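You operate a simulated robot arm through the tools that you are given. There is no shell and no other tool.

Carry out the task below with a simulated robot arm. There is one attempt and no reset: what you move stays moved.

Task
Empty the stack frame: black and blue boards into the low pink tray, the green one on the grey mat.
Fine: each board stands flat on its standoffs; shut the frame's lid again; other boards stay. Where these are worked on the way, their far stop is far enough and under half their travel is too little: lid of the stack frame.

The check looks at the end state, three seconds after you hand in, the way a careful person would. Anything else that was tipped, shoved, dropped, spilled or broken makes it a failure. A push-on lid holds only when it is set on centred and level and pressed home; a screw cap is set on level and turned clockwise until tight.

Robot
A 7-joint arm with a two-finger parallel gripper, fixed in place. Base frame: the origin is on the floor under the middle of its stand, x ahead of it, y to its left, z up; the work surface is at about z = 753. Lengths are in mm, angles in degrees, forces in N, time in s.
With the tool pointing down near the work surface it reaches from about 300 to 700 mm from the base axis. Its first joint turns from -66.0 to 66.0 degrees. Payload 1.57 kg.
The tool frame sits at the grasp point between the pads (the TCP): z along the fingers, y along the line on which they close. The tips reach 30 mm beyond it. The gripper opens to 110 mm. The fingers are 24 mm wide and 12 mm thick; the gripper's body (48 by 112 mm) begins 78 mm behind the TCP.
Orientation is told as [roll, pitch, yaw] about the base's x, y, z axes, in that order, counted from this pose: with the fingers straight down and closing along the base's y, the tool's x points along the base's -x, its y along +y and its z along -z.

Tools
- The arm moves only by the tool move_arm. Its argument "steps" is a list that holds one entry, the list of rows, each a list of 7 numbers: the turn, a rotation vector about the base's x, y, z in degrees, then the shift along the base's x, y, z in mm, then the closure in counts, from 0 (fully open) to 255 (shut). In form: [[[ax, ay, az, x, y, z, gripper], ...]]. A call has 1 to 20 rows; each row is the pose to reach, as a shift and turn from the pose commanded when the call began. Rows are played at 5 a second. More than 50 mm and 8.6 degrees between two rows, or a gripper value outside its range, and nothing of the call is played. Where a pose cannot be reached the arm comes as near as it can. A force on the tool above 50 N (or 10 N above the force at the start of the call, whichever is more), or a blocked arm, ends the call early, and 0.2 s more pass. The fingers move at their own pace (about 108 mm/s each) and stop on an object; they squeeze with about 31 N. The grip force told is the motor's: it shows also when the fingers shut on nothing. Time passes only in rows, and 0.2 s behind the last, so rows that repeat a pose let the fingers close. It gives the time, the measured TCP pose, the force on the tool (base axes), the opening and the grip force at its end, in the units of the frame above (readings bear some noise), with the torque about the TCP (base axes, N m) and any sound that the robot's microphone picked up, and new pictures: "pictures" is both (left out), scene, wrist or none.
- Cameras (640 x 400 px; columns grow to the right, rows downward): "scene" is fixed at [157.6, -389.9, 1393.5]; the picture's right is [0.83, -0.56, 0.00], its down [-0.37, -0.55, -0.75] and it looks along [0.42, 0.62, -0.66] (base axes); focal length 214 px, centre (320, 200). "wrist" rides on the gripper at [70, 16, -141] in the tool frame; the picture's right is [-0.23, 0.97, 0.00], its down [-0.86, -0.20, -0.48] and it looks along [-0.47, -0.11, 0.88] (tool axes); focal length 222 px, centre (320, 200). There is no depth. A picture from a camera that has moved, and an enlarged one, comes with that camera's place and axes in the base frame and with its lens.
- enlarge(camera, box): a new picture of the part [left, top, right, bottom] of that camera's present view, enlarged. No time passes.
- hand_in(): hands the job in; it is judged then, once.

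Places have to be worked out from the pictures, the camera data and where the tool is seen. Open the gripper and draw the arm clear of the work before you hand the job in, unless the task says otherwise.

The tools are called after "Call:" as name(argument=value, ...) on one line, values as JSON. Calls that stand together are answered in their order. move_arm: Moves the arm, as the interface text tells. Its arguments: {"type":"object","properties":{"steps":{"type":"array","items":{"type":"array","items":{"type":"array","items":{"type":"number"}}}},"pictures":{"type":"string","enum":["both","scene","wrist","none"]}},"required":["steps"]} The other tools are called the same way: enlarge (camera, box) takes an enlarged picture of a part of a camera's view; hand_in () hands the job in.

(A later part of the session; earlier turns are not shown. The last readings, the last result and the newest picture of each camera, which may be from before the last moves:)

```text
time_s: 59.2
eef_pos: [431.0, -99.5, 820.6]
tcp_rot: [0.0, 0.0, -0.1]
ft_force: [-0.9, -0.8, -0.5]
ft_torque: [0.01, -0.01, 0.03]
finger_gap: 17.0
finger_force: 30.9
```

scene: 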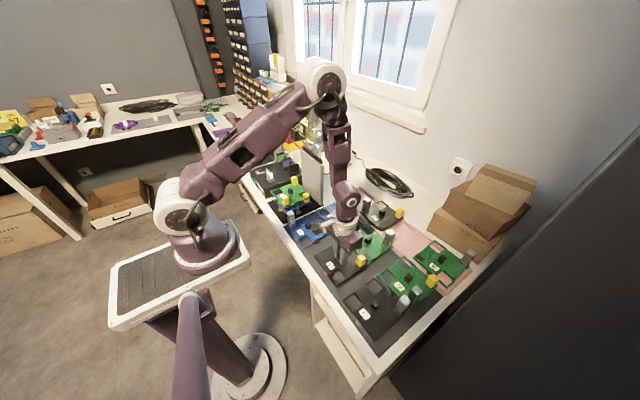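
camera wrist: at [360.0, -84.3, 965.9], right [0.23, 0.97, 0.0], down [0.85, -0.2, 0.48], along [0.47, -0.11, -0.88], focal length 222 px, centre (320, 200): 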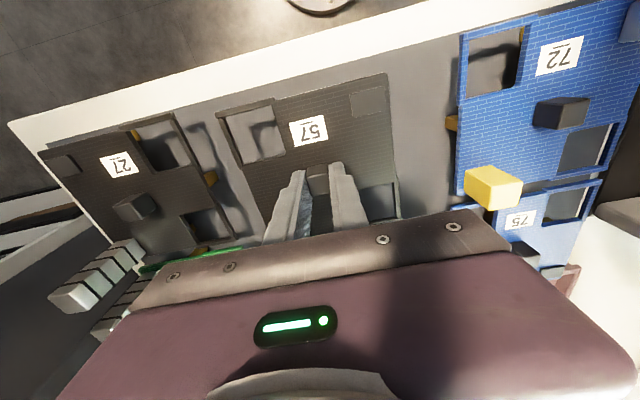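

No contact yet; I lower further in small steps.

Call:
move_arm(steps=[[[0, 0, 0, 0, 0, -1, 255], [0, 0, 0, 0, 0, -2, 255], [0, 0, 0, 0, 0, -2, 255]]], pictures="none")

Call:
move_arm(steps=[[[0, 0, 0, 0, 0, -1, 255], [0, 0, 0, 0, 0, -1.5, 255], [0, 0, 0, 0, 0, -1.5, 255]]], pictures="none")

```text
time_s: 60.0
eef_pos: [430.7, -100.2, 819.5]
tcp_rot: [0.0, 0.0, -0.1]
ft_force: [-0.6, 0.4, -0.4]
ft_torque: [-0.01, -0.02, 0.01]
finger_gap: 17.0
finger_force: 31.1
```

```text
time_s: 60.8
eef_pos: [431.9, -101.3, 816.8]
tcp_rot: [0.0, -0.1, -0.1]
ft_force: [-0.5, -0.8, -0.9]
ft_torque: [0.01, 0.02, -0.03]
finger_gap: 17.1
finger_force: 30.6
```

Call:
enlarge(camera="scene", box=[305, 230, 375, 290])

Call:
move_arm(steps=[[[0, 0, 0, 0, 0, -1, 255], [0, 0, 0, 0, 0, -1.5, 255], [0, 0, 0, 0, 0, -1.5, 255]]], pictures="none")

```text
6.67 times, centred on (340, 260) of scene
camera zoom: at [157.6, -389.9, 1393.5], right [0.83, -0.56, 0.0], down [-0.37, -0.55, -0.75], along [0.42, 0.62, -0.66], focal length 1430 px, centre (187, -200)
```

zoom: 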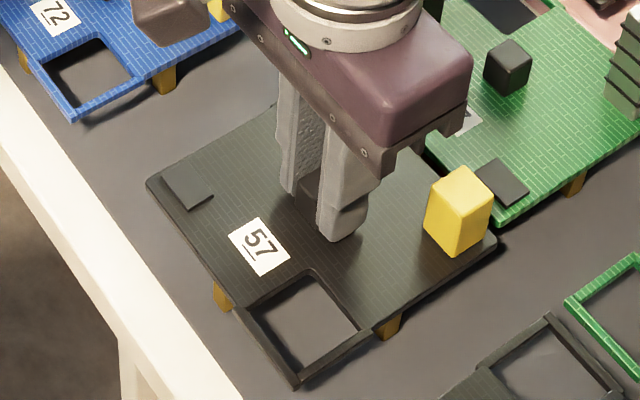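

```text
time_s: 61.6
eef_pos: [431.4, -101.3, 817.1]
tcp_rot: [0.0, 0.1, -0.1]
ft_force: [-3.8, 2.5, 30.2]
ft_torque: [0.08, 0.01, -0.01]
finger_gap: 17.1
finger_force: 30.8
```

Contact (30 N) shows it is standing on the mat at TCP z≈817. I relieve 1 mm, then open the fingers a little and rise.

Call:
move_arm(steps=[[[0, 0, 0, 0, 0, 1, 255], [0, 0, 0, 0, 0, 1, 255], [0, 0, 0, 0, 0, 1, 200], [0, 0, 0, 0, 0, 1, 160], [0, 0, 0, 0, 0, 1, 140], [0, 0, 0, 0, 0, 20, 140], [0, 0, 0, 0, 0, 45, 140], [0, 0, 0, 0, 0, 60, 140], [0, 0, 0, 0, 0, 60, 140]]])

Call:
enlarge(camera="scene", box=[305, 220, 405, 300])

Call:
enlarge(camera="wrist", box=[200, 60, 440, 225])

```text
time_s: 63.6
eef_pos: [431.1, -100.4, 876.0]
tcp_rot: [0.0, 0.0, 0.0]
ft_force: [-0.1, -0.4, 0.2]
ft_torque: [0.04, 0.02, 0.01]
finger_gap: 49.7
finger_force: 0.0
camera wrist: at [359.1, -84.2, 1016.2], right [0.23, 0.97, 0.0], down [0.86, -0.2, 0.48], along [0.47, -0.11, -0.88], focal length 222 px, centre (320, 200)
```

scene: 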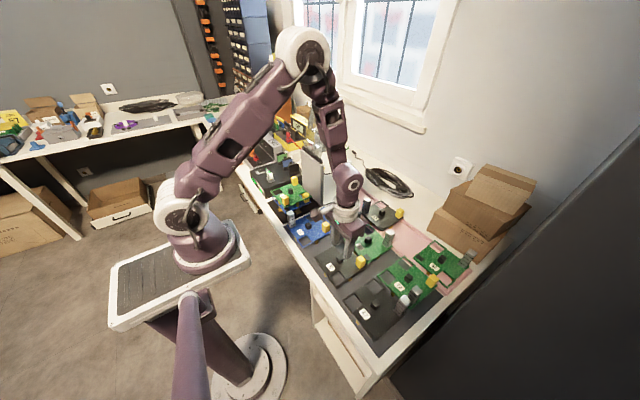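
wrist: 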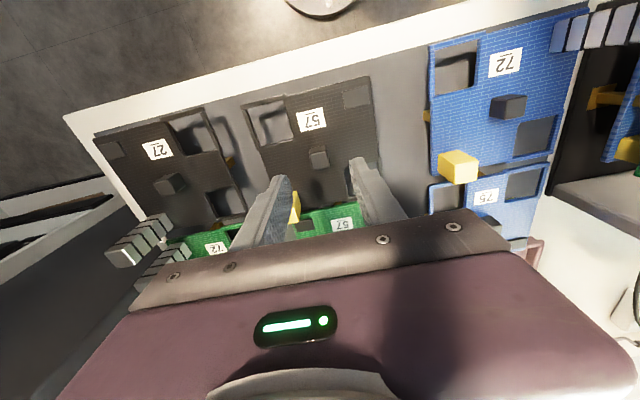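

```text
5.00 times, centred on (355, 260) of scene
camera zoom: at [157.6, -389.9, 1393.5], right [0.83, -0.56, 0.0], down [-0.37, -0.55, -0.75], along [0.42, 0.62, -0.66], focal length 1072 px, centre (145, -100)
```

zoom: 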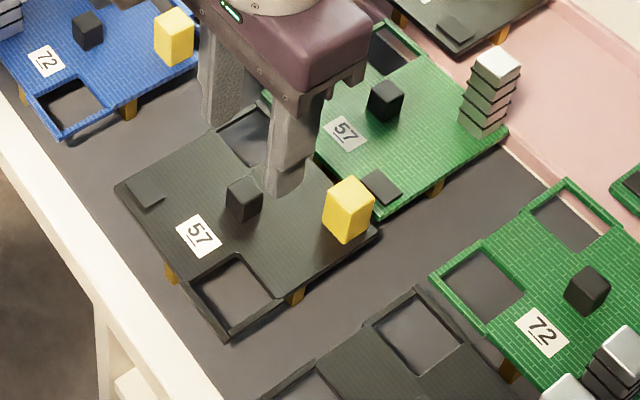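

```text
2.42 times, centred on (320, 142) of wrist
camera zoom: at [359.1, -84.2, 1016.2], right [0.23, 0.97, 0.0], down [0.86, -0.2, 0.48], along [0.47, -0.11, -0.88], focal length 538 px, centre (320, 339)
```

zoom: 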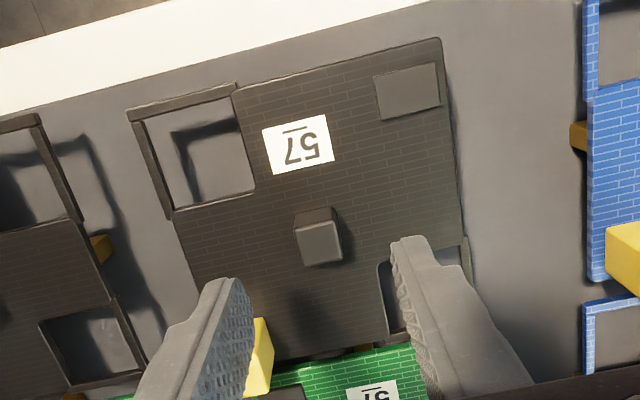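

The board stands flat on the mat with its cube at (429, −100.6). I now tilt the tool 18° outward (tips toward +x) and come down so the finger pads are centred on the cube.

Call:
move_arm(steps=[[[0, -6, 0, -4, 0, 0, 140], [0, -12, 0, -8, 0, 0, 140], [0, -18, 0, -10.4, -0.2, 0, 140], [0, -18, 0, -10.4, -0.2, -15, 140], [0, -18, 0, -10.4, -0.2, -30, 140], [0, -18, 0, -10.4, -0.2, -42, 140], [0, -18, 0, -10.4, -0.2, -50, 140], [0, -18, 0, -10.4, -0.2, -54, 140], [0, -18, 0, -10.4, -0.2, -54, 140]]])

Call:
enlarge(camera="wrist", box=[200, 60, 440, 225])

Call:
enlarge(camera="scene", box=[305, 220, 405, 300])

```text
time_s: 65.6
eef_pos: [420.7, -101.6, 820.8]
tcp_rot: [0.0, -18.1, 0.0]
ft_force: [-0.5, 0.0, -0.4]
ft_torque: [-0.01, 0.0, 0.0]
finger_gap: 49.6
finger_force: 0.1
camera wrist: at [309.5, -85.0, 933.5], right [0.22, 0.97, 0.07], down [0.67, -0.2, 0.72], along [0.71, -0.11, -0.69], focal length 222 px, centre (320, 200)
```

scene: 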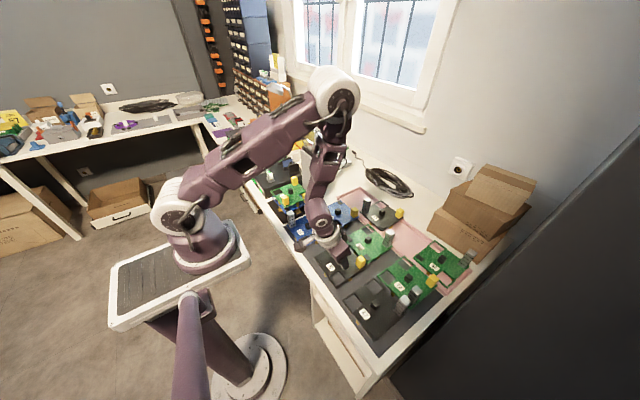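
wrist: 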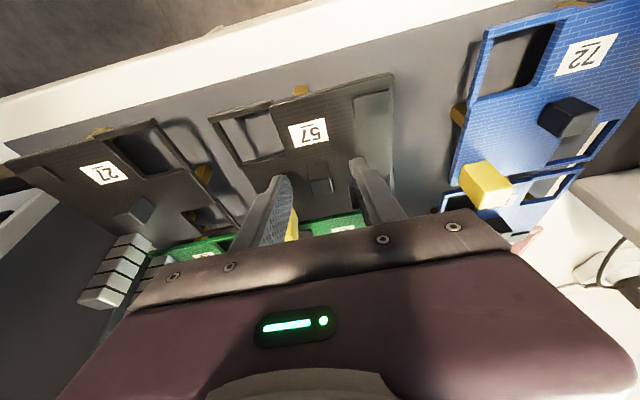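

```text
2.42 times, centred on (320, 142) of wrist
camera zoom: at [309.5, -85.0, 933.5], right [0.22, 0.97, 0.07], down [0.67, -0.2, 0.72], along [0.71, -0.11, -0.69], focal length 538 px, centre (320, 339)
```

zoom: 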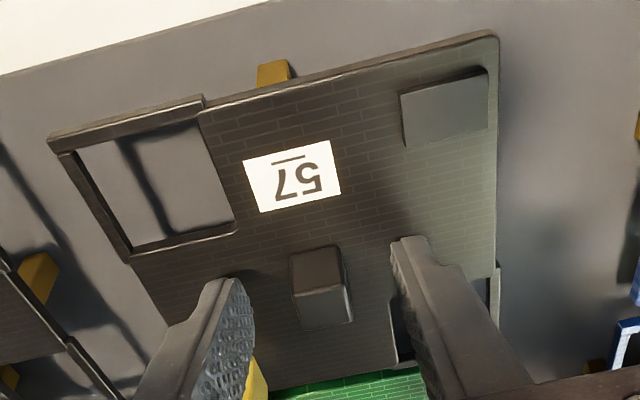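

```text
5.00 times, centred on (355, 260) of scene
camera zoom: at [157.6, -389.9, 1393.5], right [0.83, -0.56, 0.0], down [-0.37, -0.55, -0.75], along [0.42, 0.62, -0.66], focal length 1072 px, centre (145, -100)
```

zoom: 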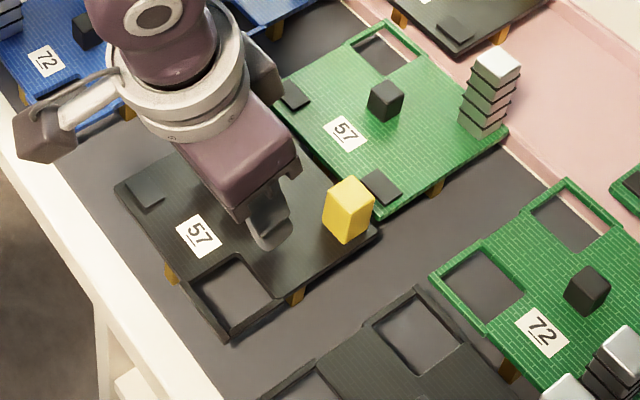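

The cube is centred between the tilted fingers with no contact yet. I lower 1 mm and close, then lift very gently.

Call:
move_arm(steps=[[[0, 0, 0, 0, 0, -1, 140], [0, 0, 0, 0, 0, -1, 180], [0, 0, 0, 0, 0, -1, 255], [0, 0, 0, 0, 0, -1, 255], [0, 0, 0, 0, 0, -1, 255], [0, 0, 0, 0, 0, 0, 255], [0, 0, 0, 0, 0, 1, 255], [0, 0, 0, 0, 0, 3, 255], [0, 0, 0, 0, 0, 5, 255], [0, 0, 0, 0, 0, 7, 255], [0, 0, 0, 0, 0, 9, 255], [0, 0, 0, 0, 0, 9, 255]]])

Call:
enlarge(camera="scene", box=[305, 220, 405, 300])

Call:
enlarge(camera="wrist", box=[200, 60, 440, 225])

```text
time_s: 68.2
eef_pos: [420.0, -101.0, 829.6]
tcp_rot: [0.0, -18.0, -0.1]
ft_force: [-1.1, -0.6, -0.4]
ft_torque: [-0.03, 0.0, 0.02]
finger_gap: 17.0
finger_force: 31.3
camera wrist: at [309.3, -84.4, 942.8], right [0.22, 0.97, 0.07], down [0.67, -0.2, 0.72], along [0.71, -0.11, -0.69], focal length 222 px, centre (320, 200)
```

scene: 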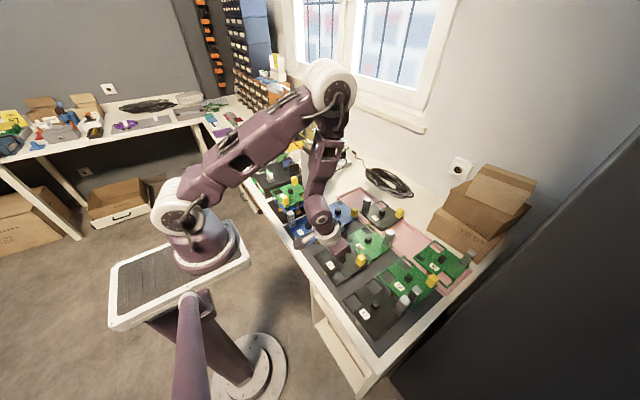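
wrist: 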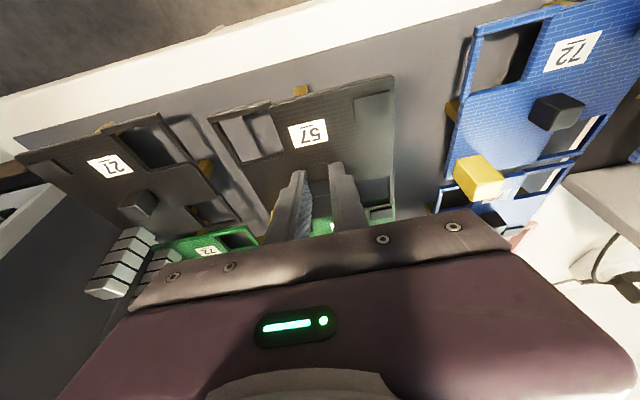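

```text
5.00 times, centred on (355, 260) of scene
camera zoom: at [157.6, -389.9, 1393.5], right [0.83, -0.56, 0.0], down [-0.37, -0.55, -0.75], along [0.42, 0.62, -0.66], focal length 1072 px, centre (145, -100)
```

zoom: 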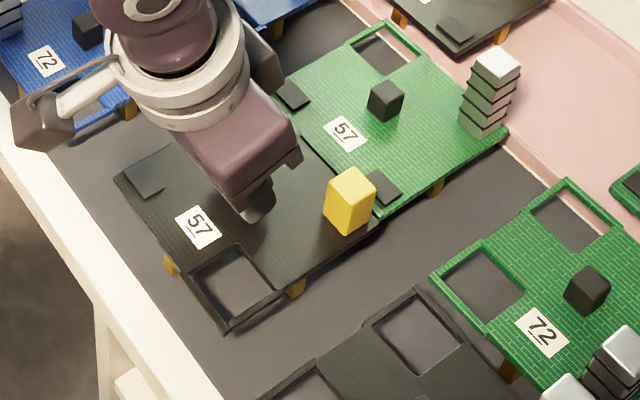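

```text
2.42 times, centred on (320, 142) of wrist
camera zoom: at [309.3, -84.4, 942.8], right [0.22, 0.97, 0.07], down [0.67, -0.2, 0.72], along [0.71, -0.11, -0.69], focal length 538 px, centre (320, 339)
```

zoom: 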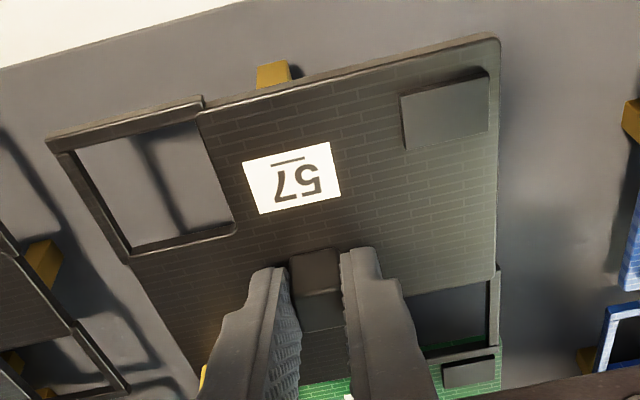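

The tilted grip holds: the board is about 10 mm up and level. I raise it slowly to travelling height.

Call:
move_arm(steps=[[[0, 0, 0, 0, 0, 3, 255], [0, 0, 0, 0, 0, 7, 255], [0, 0, 0, 0, 0, 12, 255], [0, 0, 0, 0, 0, 20, 255], [0, 0, 0, 0, 0, 30, 255], [0, 0, 0, 0, 0, 42, 255], [0, 0, 0, 0, 0, 54, 255], [0, 0, 0, 0, 0, 66, 255], [0, 0, 0, 0, 0, 78, 255], [0, 0, 0, 0, 0, 90, 255], [0, 0, 0, 0, 0, 102, 255], [0, 0, 0, 0, 0, 112, 255], [0, 0, 0, 0, 0, 120, 255], [0, 0, 0, 0, 0, 125, 255], [0, 0, 0, 0, 0, 125, 255]]], pictures="none")

Call:
move_arm(steps=[[[0, 0, 0, 5, -2, 0, 255], [0, 0, 0, 14, -4, 0, 255], [0, 0, 0, 26, -7, 0, 255], [0, 0, 0, 40, -10, 0, 255], [0, 0, 0, 55, -13, 0, 255], [0, 0, 0, 71, -17, 0, 255], [0, 0, 0, 87, -21, 0, 255], [0, 0, 0, 103, -25, 0, 255], [0, 0, 0, 119, -29, 0, 255], [0, 0, 0, 135, -33, 0, 255], [0, 0, 0, 151, -37, 0, 255], [0, 0, 0, 167, -41, 0, 255], [0, 0, 0, 183, -44, 0, 255], [0, 0, 0, 199, -47, 0, 255], [0, 0, 0, 215, -50, 0, 255], [0, 0, 0, 231, -53, 0, 255], [0, 0, 0, 247, -56, 0, 255], [0, 0, 0, 260, -58, 0, 255], [0, 0, 0, 268, -58, 0, 255], [0, 0, 0, 271.5, -58, 0, 255]]])

Call:
enlarge(camera="scene", box=[370, 190, 490, 290])

```text
time_s: 71.4
eef_pos: [420.6, -100.9, 956.6]
tcp_rot: [0.0, -18.0, 0.1]
ft_force: [-0.4, -0.1, -0.3]
ft_torque: [0.02, 0.01, 0.02]
finger_gap: 16.9
finger_force: 31.0
```

```text
time_s: 75.6
eef_pos: [693.5, -159.6, 954.5]
tcp_rot: [0.0, -18.0, 0.0]
ft_force: [-0.9, 0.2, -0.6]
ft_torque: [0.03, 0.02, 0.02]
finger_gap: 17.2
finger_force: 31.0
camera wrist: at [581.4, -142.3, 1067.8], right [0.22, 0.97, 0.07], down [0.67, -0.2, 0.72], along [0.71, -0.11, -0.69], focal length 222 px, centre (320, 200)
```

scene: 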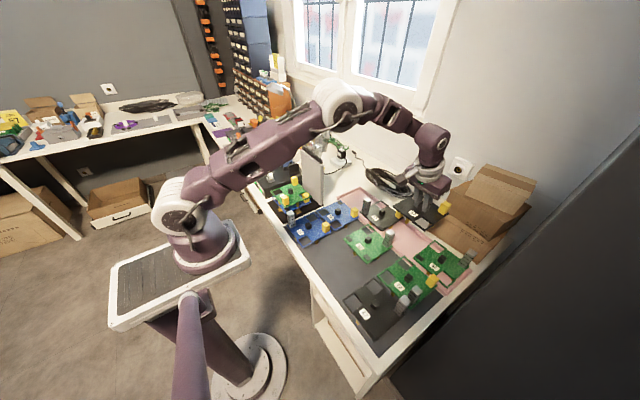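
wrist: 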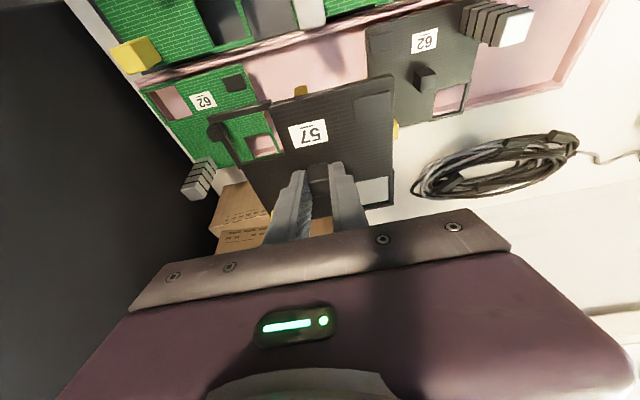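

```text
4.00 times, centred on (430, 240) of scene
camera zoom: at [157.7, -390.0, 1393.5], right [0.83, -0.56, 0.0], down [-0.37, -0.55, -0.75], along [0.42, 0.62, -0.66], focal length 858 px, centre (-120, 40)
```

zoom: 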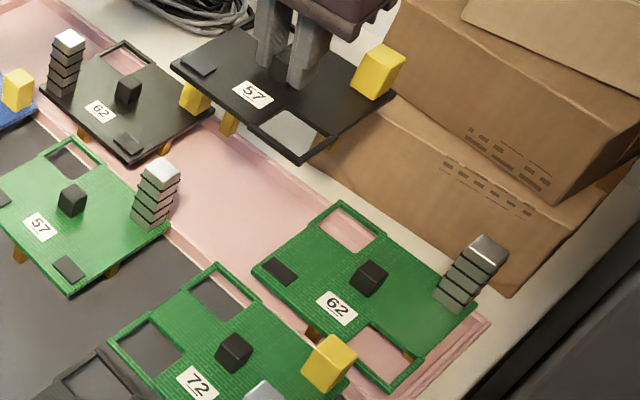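

The tilted reach suffices: the tool is at (693.5, −159.6). I lower toward the middle tray place, stopping about 25 mm above the floor contact to check the gaps.

Call:
move_arm(steps=[[[0, 0, 0, 0, 0, -6, 255], [0, 0, 0, 0, 0, -16, 255], [0, 0, 0, 0, 0, -28, 255], [0, 0, 0, 0, 0, -42, 255], [0, 0, 0, 0, 0, -56, 255], [0, 0, 0, 0, 0, -70, 255], [0, 0, 0, 0, 0, -84, 255], [0, 0, 0, 0, 0, -96, 255], [0, 0, 0, 0, 0, -105, 255], [0, 0, 0, 0, 0, -109, 255], [0, 0, 0, 0, 0, -109, 255]]])

Call:
enlarge(camera="scene", box=[370, 200, 470, 280])

Call:
enlarge(camera="wrist", box=[140, 60, 460, 240])

```text
time_s: 78.0
eef_pos: [693.3, -158.8, 846.6]
tcp_rot: [0.1, -18.0, 0.1]
ft_force: [-0.6, -0.6, -0.4]
ft_torque: [0.03, 0.03, 0.0]
finger_gap: 17.1
finger_force: 31.2
camera wrist: at [581.4, -142.1, 958.8], right [0.22, 0.97, 0.07], down [0.67, -0.2, 0.72], along [0.71, -0.11, -0.69], focal length 222 px, centre (320, 200)
```

scene: 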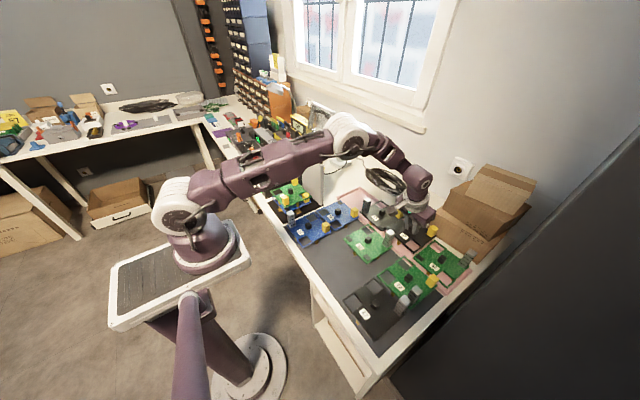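
wrist: 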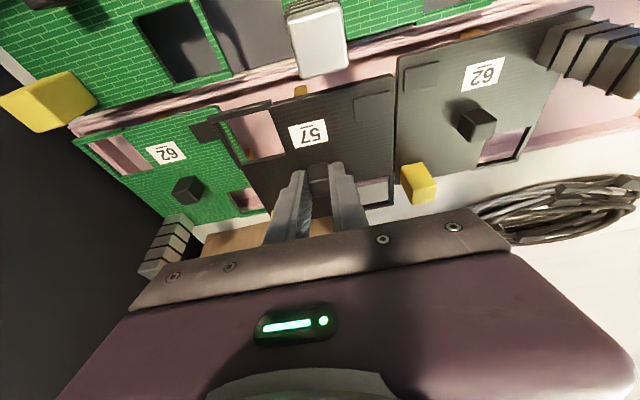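

```text
5.00 times, centred on (420, 240) of scene
camera zoom: at [157.7, -390.0, 1393.5], right [0.83, -0.56, 0.0], down [-0.37, -0.55, -0.75], along [0.42, 0.62, -0.66], focal length 1072 px, centre (-180, 0)
```

zoom: 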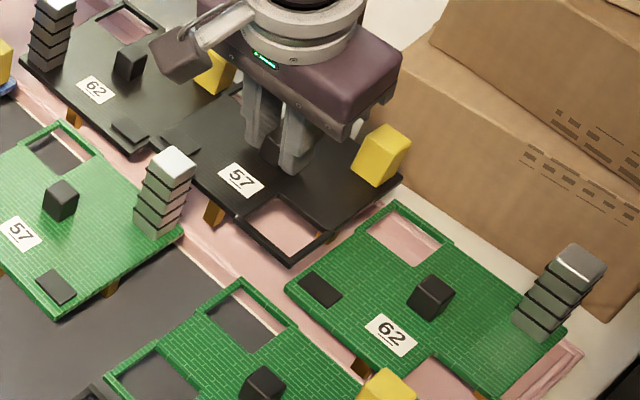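

```text
2.00 times, centred on (300, 150) of wrist
camera zoom: at [581.4, -142.1, 958.8], right [0.22, 0.97, 0.07], down [0.67, -0.2, 0.72], along [0.71, -0.11, -0.69], focal length 444 px, centre (360, 300)
```

zoom: 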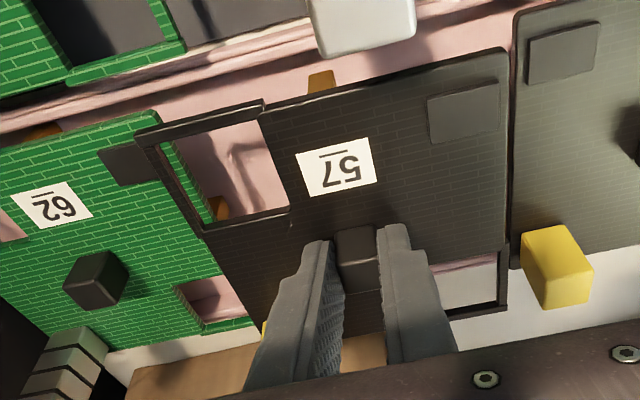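

Both cameras show the held board a bit too near the green 62 side (gap ≈2 mm) and ≈10 mm from the black 62. I shift +4.5 mm in y and +1.5 mm in x, then lower further.

Call:
move_arm(steps=[[[0, 0, 0, 1, 2.5, 0, 255], [0, 0, 0, 1.5, 4.5, 0, 255], [0, 0, 0, 1.5, 4.5, -4, 255], [0, 0, 0, 1.5, 4.5, -9, 255], [0, 0, 0, 1.5, 4.5, -13, 255], [0, 0, 0, 1.5, 4.5, -13, 255]]])

Call:
enlarge(camera="scene", box=[370, 200, 470, 280])

Call:
enlarge(camera="wrist", box=[140, 60, 460, 240])

```text
time_s: 79.4
eef_pos: [694.3, -154.6, 833.2]
tcp_rot: [0.0, -18.0, 0.0]
ft_force: [-0.3, 0.2, -0.7]
ft_torque: [-0.01, -0.02, 0.02]
finger_gap: 16.9
finger_force: 31.2
camera wrist: at [582.2, -138.3, 945.9], right [0.22, 0.97, 0.07], down [0.67, -0.2, 0.72], along [0.71, -0.11, -0.69], focal length 222 px, centre (320, 200)
```

scene: 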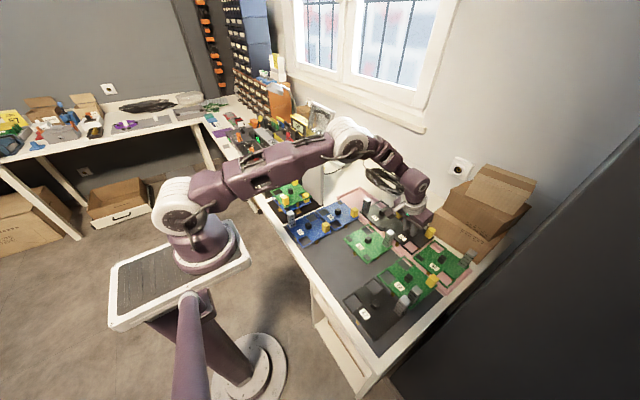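
wrist: 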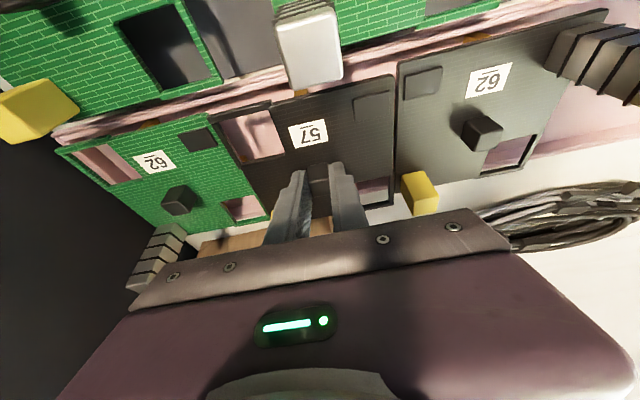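

```text
5.00 times, centred on (420, 240) of scene
camera zoom: at [157.7, -389.9, 1393.5], right [0.83, -0.56, 0.0], down [-0.37, -0.55, -0.75], along [0.42, 0.62, -0.66], focal length 1072 px, centre (-180, 0)
```

zoom: 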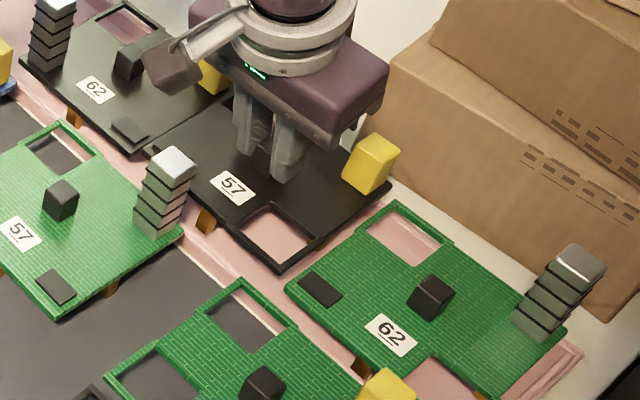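

```text
2.00 times, centred on (300, 150) of wrist
camera zoom: at [582.2, -138.3, 945.9], right [0.22, 0.97, 0.07], down [0.67, -0.2, 0.72], along [0.71, -0.11, -0.69], focal length 444 px, centre (360, 300)
```

zoom: 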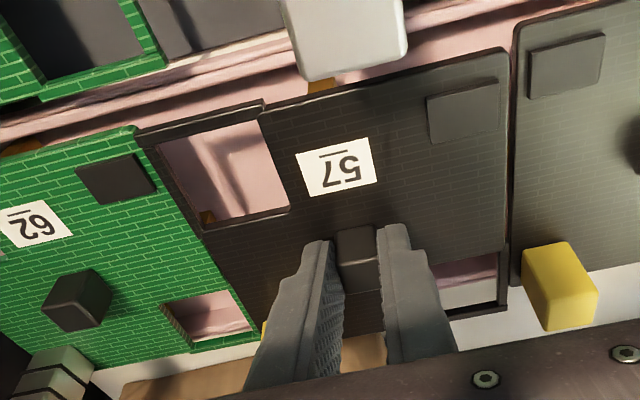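

The held board is nearly centred in the gap (≈4 mm to green 62, ≈5 mm to black 62). I lower on with force readings.

Call:
move_arm(steps=[[[0, 0, 0, 0, 0.5, -2.5, 255], [0, 0, 0, 0, 0.5, -5, 255], [0, 0, 0, 0, 0.5, -7.5, 255], [0, 0, 0, 0, 0.5, -9, 255], [0, 0, 0, 0, 0.5, -9, 255]]], pictures="none")

Call:
move_arm(steps=[[[0, 0, 0, 0, 0, -1, 255], [0, 0, 0, 0, 0, -2, 255], [0, 0, 0, 0, 0, -2, 255]]], pictures="none")

Call:
enlarge(camera="scene", box=[370, 200, 470, 280])

```text
time_s: 80.6
eef_pos: [694.5, -154.1, 822.1]
tcp_rot: [0.0, -18.1, 0.1]
ft_force: [0.4, 0.2, -0.8]
ft_torque: [0.0, 0.0, -0.01]
finger_gap: 17.1
finger_force: 30.6
```

```text
time_s: 81.4
eef_pos: [695.2, -154.7, 822.3]
tcp_rot: [0.0, -18.1, 0.0]
ft_force: [-0.3, 0.1, 2.9]
ft_torque: [-0.16, -0.04, 0.01]
finger_gap: 16.9
finger_force: 31.1
```

```text
5.00 times, centred on (420, 240) of scene
camera zoom: at [157.6, -389.9, 1393.6], right [0.83, -0.56, 0.0], down [-0.37, -0.55, -0.75], along [0.42, 0.62, -0.66], focal length 1072 px, centre (-180, 0)
```

zoom: 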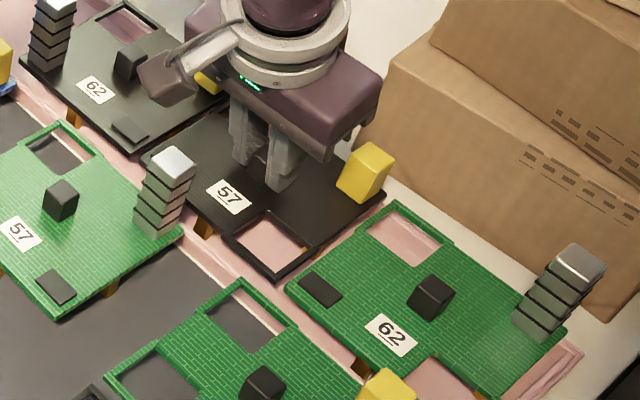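

First contact appears on the −y leg (small torque). I lower another millimetre to seat all legs.

Call:
move_arm(steps=[[[0, 0, 0, 0, 0, -0.5, 255], [0, 0, 0, 0, 0, -1, 255], [0, 0, 0, 0, 0, -1, 255]]], pictures="none")

Call:
enlarge(camera="scene", box=[390, 220, 450, 270])

```text
time_s: 82.2
eef_pos: [694.6, -154.2, 821.5]
tcp_rot: [0.0, -18.1, 0.0]
ft_force: [-5.2, 3.3, 21.3]
ft_torque: [-0.03, 0.51, 0.03]
finger_gap: 16.9
finger_force: 31.0
```

```text
8.00 times, centred on (420, 245) of scene
camera zoom: at [157.0, -389.8, 1393.7], right [0.83, -0.56, 0.0], down [-0.37, -0.55, -0.75], along [0.42, 0.62, -0.66], focal length 1716 px, centre (-480, -160)
```

zoom: 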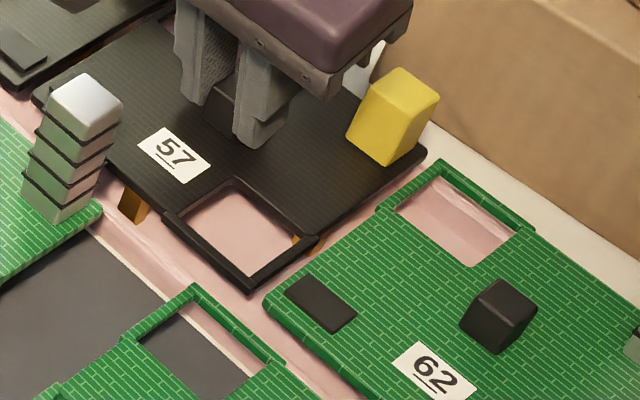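

Load is now spread (21 N) and the board looks level in the tray. I relieve a little, open the fingers and back out along the tool axis.

Call:
move_arm(steps=[[[0, 0, 0, 0, 0, 0.8, 255], [0, 0, 0, 0, 0, 0.8, 255], [0, 0, 0, 0, 0, 0.8, 220], [0, 0, 0, 0, 0, 0.8, 180], [0, 0, 0, 0, 0, 0.8, 150], [0, 0, 0, -3, 0, 10, 140], [0, 0, 0, -9, 0, 28, 140], [0, 0, 0, -16, 0, 50, 140], [0, 0, 0, -23, 0, 72, 140], [0, 0, 0, -32, 0, 100, 140], [0, 0, 0, -42, 0, 130, 140], [0, 0, 0, -42, 0, 130, 140]]])

Call:
enlarge(camera="scene", box=[380, 205, 460, 270])

Call:
enlarge(camera="wrist", box=[140, 60, 460, 240])

```text
time_s: 84.8
eef_pos: [653.0, -154.2, 952.6]
tcp_rot: [0.0, -18.0, 0.1]
ft_force: [0.4, 0.5, -0.7]
ft_torque: [0.01, 0.02, -0.01]
finger_gap: 49.7
finger_force: 0.0
camera wrist: at [541.0, -137.6, 1065.7], right [0.22, 0.97, 0.07], down [0.67, -0.2, 0.72], along [0.71, -0.11, -0.69], focal length 222 px, centre (320, 200)
```

scene: 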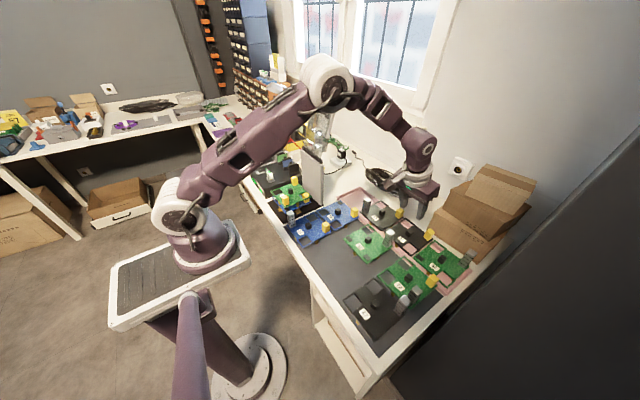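
wrist: 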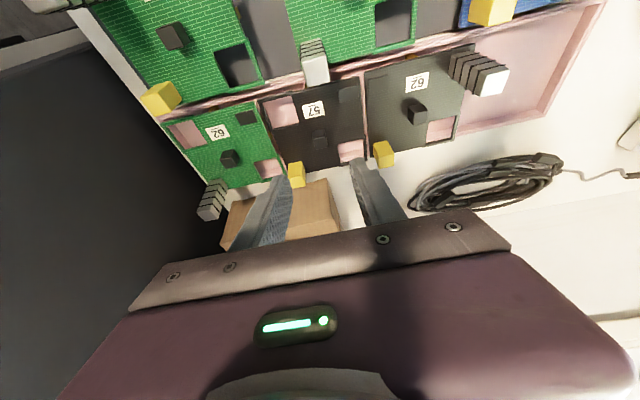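

```text
6.15 times, centred on (420, 238) of scene
camera zoom: at [157.6, -389.9, 1393.5], right [0.83, -0.56, 0.0], down [-0.37, -0.55, -0.75], along [0.42, 0.62, -0.66], focal length 1320 px, centre (-295, -31)
```

zoom: 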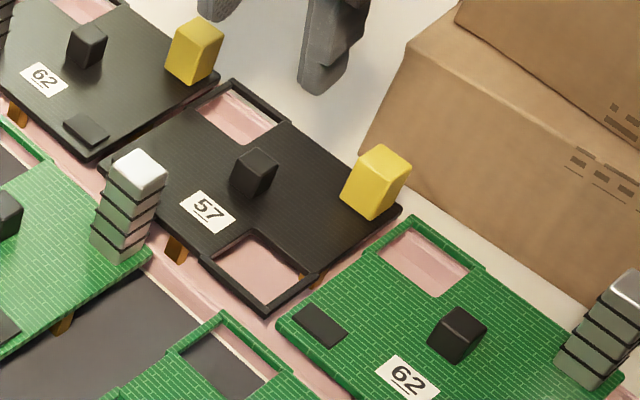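

```text
2.00 times, centred on (300, 150) of wrist
camera zoom: at [541.0, -137.6, 1065.7], right [0.22, 0.97, 0.07], down [0.67, -0.2, 0.72], along [0.71, -0.11, -0.69], focal length 444 px, centre (360, 300)
```

zoom: 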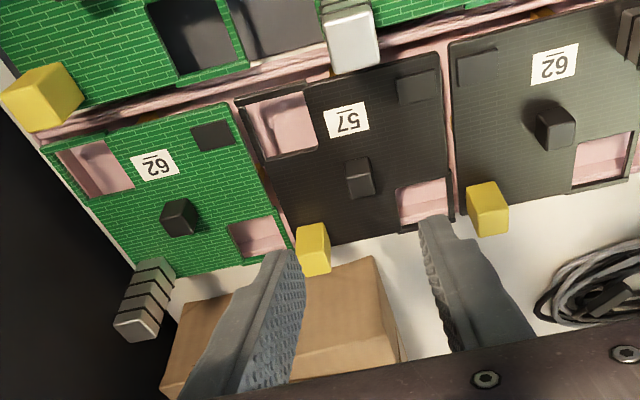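

The black board now stands level in the tray with gaps on both sides. I straighten the tool and travel back toward the stack for the green board, staying clear of the wall and lid.

Call:
move_arm(steps=[[[0, 2, 0, -18, 20, 6, 140], [0, 4, 0, -38, 45, 12, 140], [0, 6, 0, -60, 70, 18, 140], [0, 8, 0, -82, 95, 24, 140], [0, 10, 0, -104, 120, 30, 140], [0, 12, 0, -126, 145, 36, 140], [0, 14, 0, -148, 170, 42, 140], [0, 16, 0, -170, 195, 48, 140], [0, 18, 0, -190, 220, 48, 140], [0, 18, 0, -206, 244, 48, 140], [0, 18, 0, -206, 280, 48, 140], [0, 18, 0, -206, 320, 48, 140], [0, 18, 0, -206, 360, 48, 140], [0, 18, 0, -206, 390, 48, 140], [0, 18, 0, -206, 404, 48, 140], [0, 18, 0, -206, 404, 10, 140], [0, 18, 0, -206, 404, -30, 140], [0, 18, 0, -206, 404, -30, 140]]])

Call:
enlarge(camera="wrist", box=[200, 60, 440, 225])

Call:
enlarge(camera="scene", box=[250, 160, 320, 215])

```text
time_s: 88.6
eef_pos: [447.4, 249.6, 921.0]
tcp_rot: [0.0, 0.0, 0.0]
ft_force: [-1.0, 0.0, 0.4]
ft_torque: [-0.01, 0.0, 0.0]
finger_gap: 49.7
finger_force: 0.1
camera wrist: at [375.2, 266.4, 1062.5], right [0.23, 0.97, 0.0], down [0.85, -0.2, 0.48], along [0.47, -0.11, -0.88], focal length 222 px, centre (320, 200)
```

scene: 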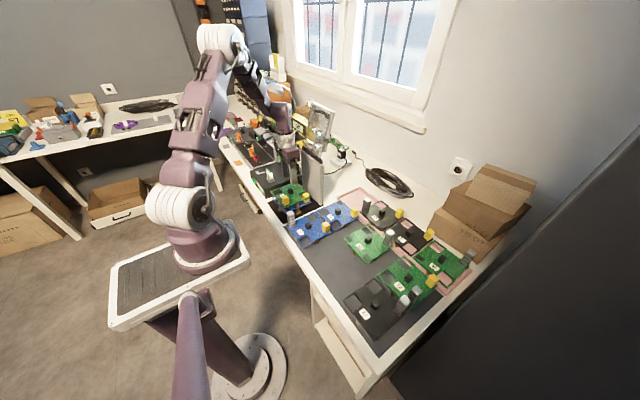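
wrist: 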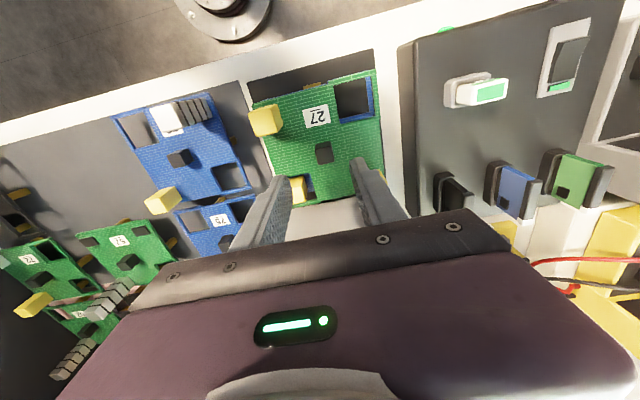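

```text
2.42 times, centred on (320, 142) of wrist
camera zoom: at [375.2, 266.4, 1062.5], right [0.23, 0.97, 0.0], down [0.85, -0.2, 0.48], along [0.47, -0.11, -0.88], focal length 538 px, centre (320, 339)
```

zoom: 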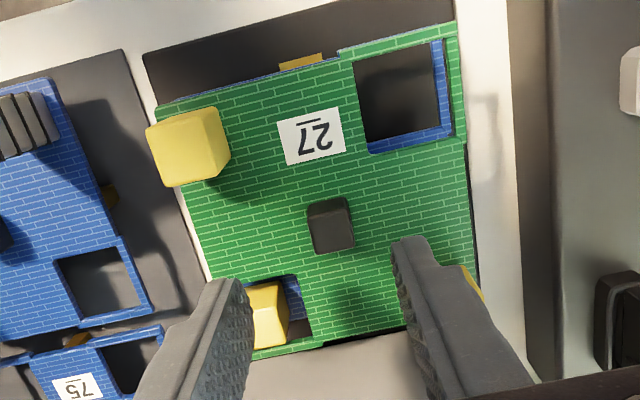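

```text
7.27 times, centred on (285, 188) of scene
camera zoom: at [157.6, -389.9, 1393.5], right [0.83, -0.56, 0.0], down [-0.37, -0.55, -0.75], along [0.42, 0.62, -0.66], focal length 1560 px, centre (574, 291)
```

zoom: 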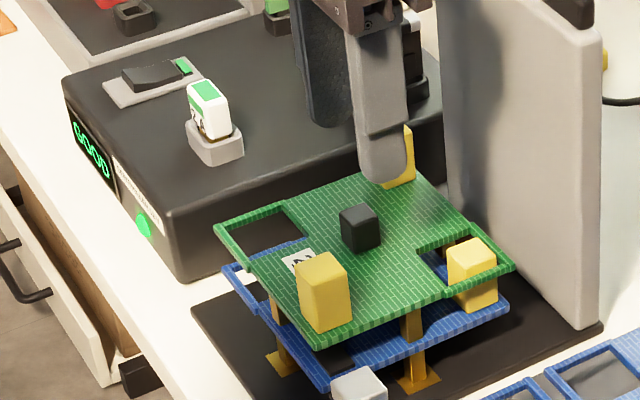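

The green board's cube is at about (446, 255) with its top near z≈840. I centre on it and descend to just above the board.

Call:
move_arm(steps=[[[0, 0, 0, -1, 5.5, -15, 140], [0, 0, 0, -1, 5.5, -35, 140], [0, 0, 0, -1, 5.5, -50, 140], [0, 0, 0, -1, 5.5, -58, 140], [0, 0, 0, -1, 5.5, -62, 140], [0, 0, 0, -1, 5.5, -62, 140]]])

Call:
enlarge(camera="wrist", box=[200, 60, 440, 225])

Call:
enlarge(camera="scene", box=[250, 160, 320, 215])

```text
time_s: 90.0
eef_pos: [445.9, 255.6, 859.5]
tcp_rot: [0.0, 0.0, -0.1]
ft_force: [-0.1, -0.1, 0.5]
ft_torque: [0.02, -0.01, 0.03]
finger_gap: 49.8
finger_force: 0.0
camera wrist: at [374.1, 272.1, 999.6], right [0.23, 0.97, 0.0], down [0.86, -0.2, 0.48], along [0.47, -0.11, -0.88], focal length 222 px, centre (320, 200)
```

scene: 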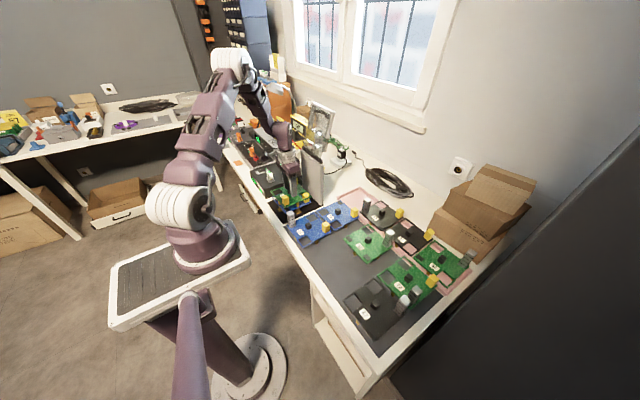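
wrist: 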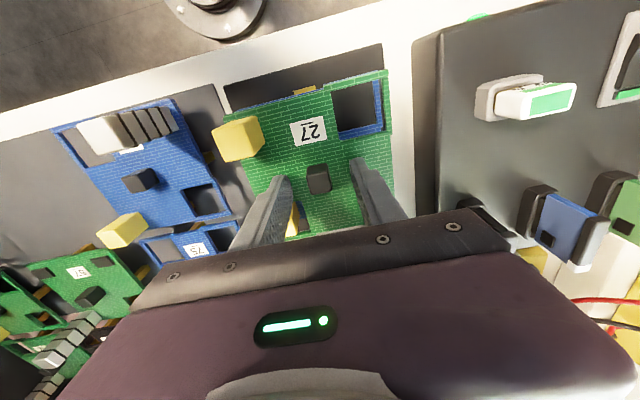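

```text
2.42 times, centred on (320, 142) of wrist
camera zoom: at [374.1, 272.1, 999.6], right [0.23, 0.97, 0.0], down [0.86, -0.2, 0.48], along [0.47, -0.11, -0.88], focal length 538 px, centre (320, 339)
```

zoom: 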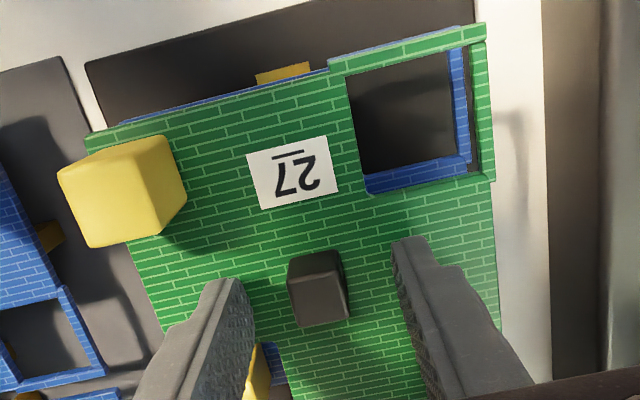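

```text
7.27 times, centred on (285, 188) of scene
camera zoom: at [157.6, -389.9, 1393.5], right [0.83, -0.56, 0.0], down [-0.37, -0.55, -0.75], along [0.42, 0.62, -0.66], focal length 1560 px, centre (574, 291)
```

zoom: 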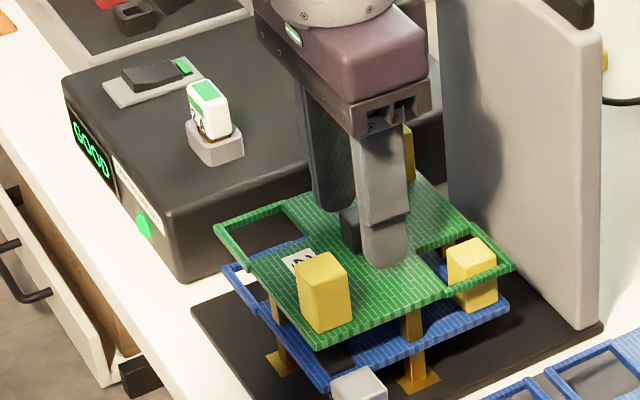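

Well centred. I step down to feel the board top.

Call:
move_arm(steps=[[[0, 0, 0, 0, 0, -1, 140], [0, 0, 0, 0, 0, -2, 140], [0, 0, 0, 0, 0, -2, 140]]], pictures="none")

Call:
move_arm(steps=[[[0, 0, 0, 0, 0, -1, 140], [0, 0, 0, 0, 0, -2, 140], [0, 0, 0, 0, 0, -2, 140]]], pictures="none")

```text
time_s: 90.8
eef_pos: [445.5, 254.9, 857.0]
tcp_rot: [0.0, -0.1, 0.0]
ft_force: [0.6, 0.0, 0.6]
ft_torque: [0.01, 0.02, -0.01]
finger_gap: 49.5
finger_force: 0.1
```

```text
time_s: 91.6
eef_pos: [446.1, 257.3, 855.6]
tcp_rot: [0.0, 0.0, 0.0]
ft_force: [0.8, -0.3, 1.1]
ft_torque: [0.02, 0.0, -0.01]
finger_gap: 49.5
finger_force: 0.1
```

Call:
move_arm(steps=[[[0, 0, 0, 0, 0, -1, 140], [0, 0, 0, 0, 0, -1, 140]]], pictures="none")

Call:
move_arm(steps=[[[0, 0, 0, 0, 0, -1, 140], [0, 0, 0, 0, 0, -1, 140]]], pictures="none")

```text
time_s: 92.2
eef_pos: [445.6, 255.7, 854.3]
tcp_rot: [-0.1, 0.0, 0.0]
ft_force: [0.0, -0.6, 0.0]
ft_torque: [-0.05, 0.0, 0.03]
finger_gap: 49.7
finger_force: 0.0
```

```text
time_s: 92.8
eef_pos: [444.2, 255.7, 852.3]
tcp_rot: [0.0, -0.1, 0.1]
ft_force: [-0.2, -0.5, -0.4]
ft_torque: [0.0, 0.02, 0.02]
finger_gap: 49.8
finger_force: 0.1
```

No contact yet, but the tips are now about 1–2 mm above the board with ample overlap on the cube. I close here.

Call:
move_arm(steps=[[[0, 0, 0, 0, 0, -0.5, 140], [0, 0, 0, 0, 0, -0.5, 180], [0, 0, 0, 0, 0, -0.5, 220], [0, 0, 0, 0, 0, -0.5, 255], [0, 0, 0, 0, 0, -0.5, 255], [0, 0, 0, 0, 0, -0.5, 255]]])

Call:
enlarge(camera="wrist", box=[200, 60, 440, 225])

Call:
enlarge(camera="scene", box=[250, 160, 320, 215])

```text
time_s: 94.2
eef_pos: [445.4, 255.3, 852.6]
tcp_rot: [0.0, -0.1, 0.0]
ft_force: [0.3, 0.4, -0.5]
ft_torque: [0.01, -0.02, 0.0]
finger_gap: 17.0
finger_force: 31.0
camera wrist: at [373.8, 272.1, 993.3], right [0.23, 0.97, 0.0], down [0.86, -0.2, 0.48], along [0.47, -0.11, -0.88], focal length 222 px, centre (320, 200)
```

scene: 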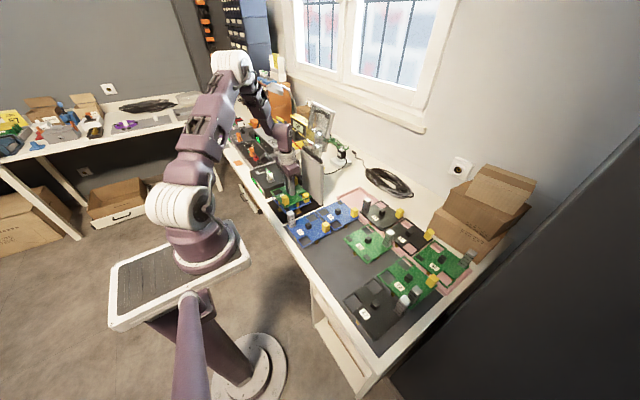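
wrist: 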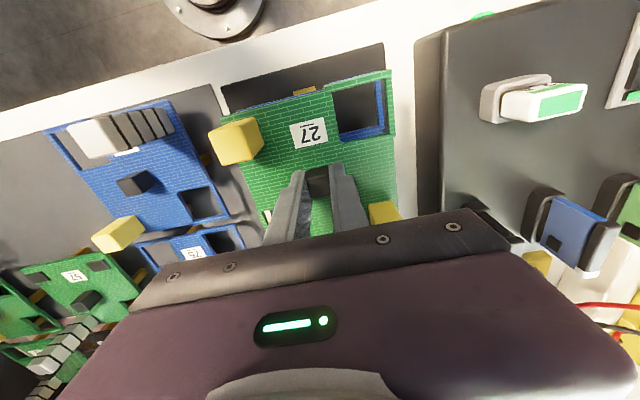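

```text
2.42 times, centred on (320, 142) of wrist
camera zoom: at [373.8, 272.1, 993.3], right [0.23, 0.97, 0.0], down [0.86, -0.2, 0.48], along [0.47, -0.11, -0.88], focal length 538 px, centre (320, 339)
```

zoom: 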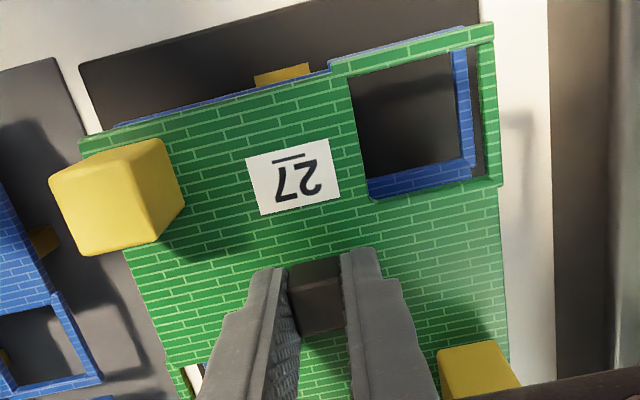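

```text
7.27 times, centred on (285, 188) of scene
camera zoom: at [157.6, -389.9, 1393.5], right [0.83, -0.56, 0.0], down [-0.37, -0.55, -0.75], along [0.42, 0.62, -0.66], focal length 1560 px, centre (574, 291)
```

zoom: 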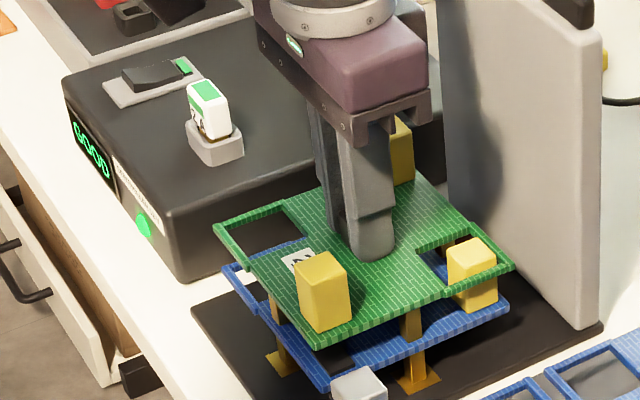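

Firm grip at 17 mm. I lift the green board gently, checking partway.

Call:
move_arm(steps=[[[0, 0, 0, 0, 0, 1, 255], [0, 0, 0, 0, 0, 2, 255], [0, 0, 0, 0, 0, 3.5, 255], [0, 0, 0, 0, 0, 5, 255], [0, 0, 0, 0, 0, 7, 255], [0, 0, 0, 0, 0, 9, 255], [0, 0, 0, 0, 0, 11, 255], [0, 0, 0, 0, 0, 13, 255], [0, 0, 0, 0, 0, 13, 255]]])

Call:
enlarge(camera="scene", box=[250, 160, 320, 215])

```text
time_s: 96.2
eef_pos: [445.8, 255.2, 865.6]
tcp_rot: [0.0, 0.0, 0.0]
ft_force: [0.1, 0.0, -0.6]
ft_torque: [-0.01, -0.02, -0.01]
finger_gap: 17.3
finger_force: 30.9
camera wrist: at [373.7, 272.1, 1006.8], right [0.23, 0.97, 0.0], down [0.86, -0.2, 0.48], along [0.47, -0.11, -0.88], focal length 222 px, centre (320, 200)
```

scene: 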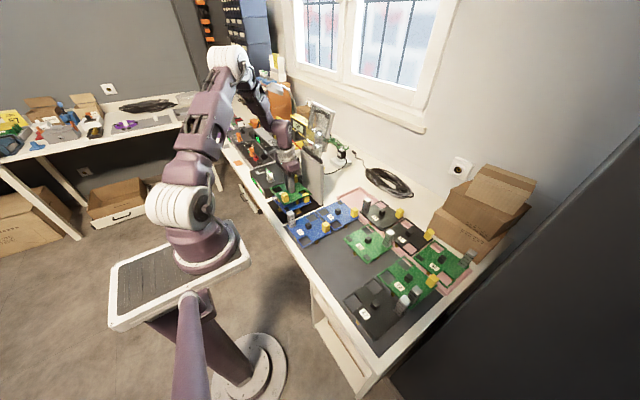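
wrist: 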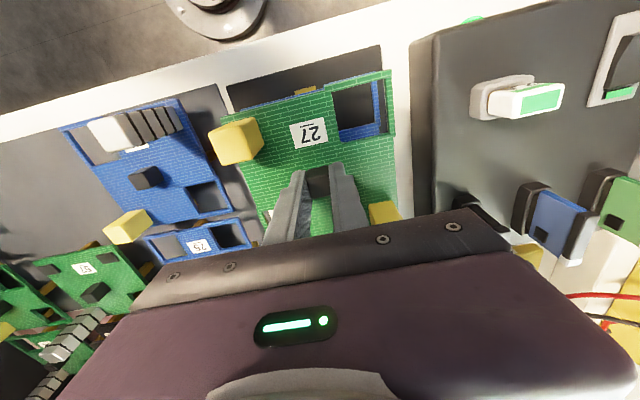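

```text
7.27 times, centred on (285, 188) of scene
camera zoom: at [157.6, -389.9, 1393.5], right [0.83, -0.56, 0.0], down [-0.37, -0.55, -0.75], along [0.42, 0.62, -0.66], focal length 1560 px, centre (574, 291)
```

zoom: 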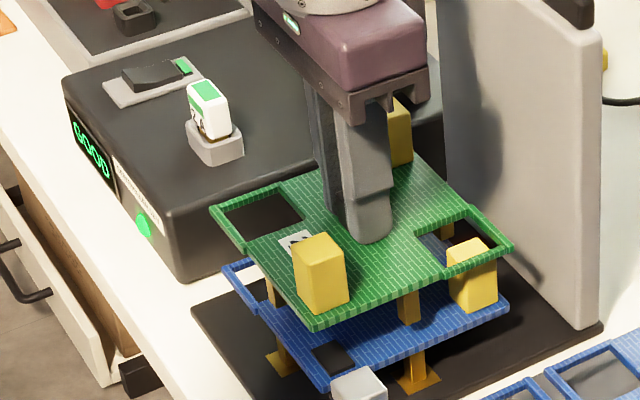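

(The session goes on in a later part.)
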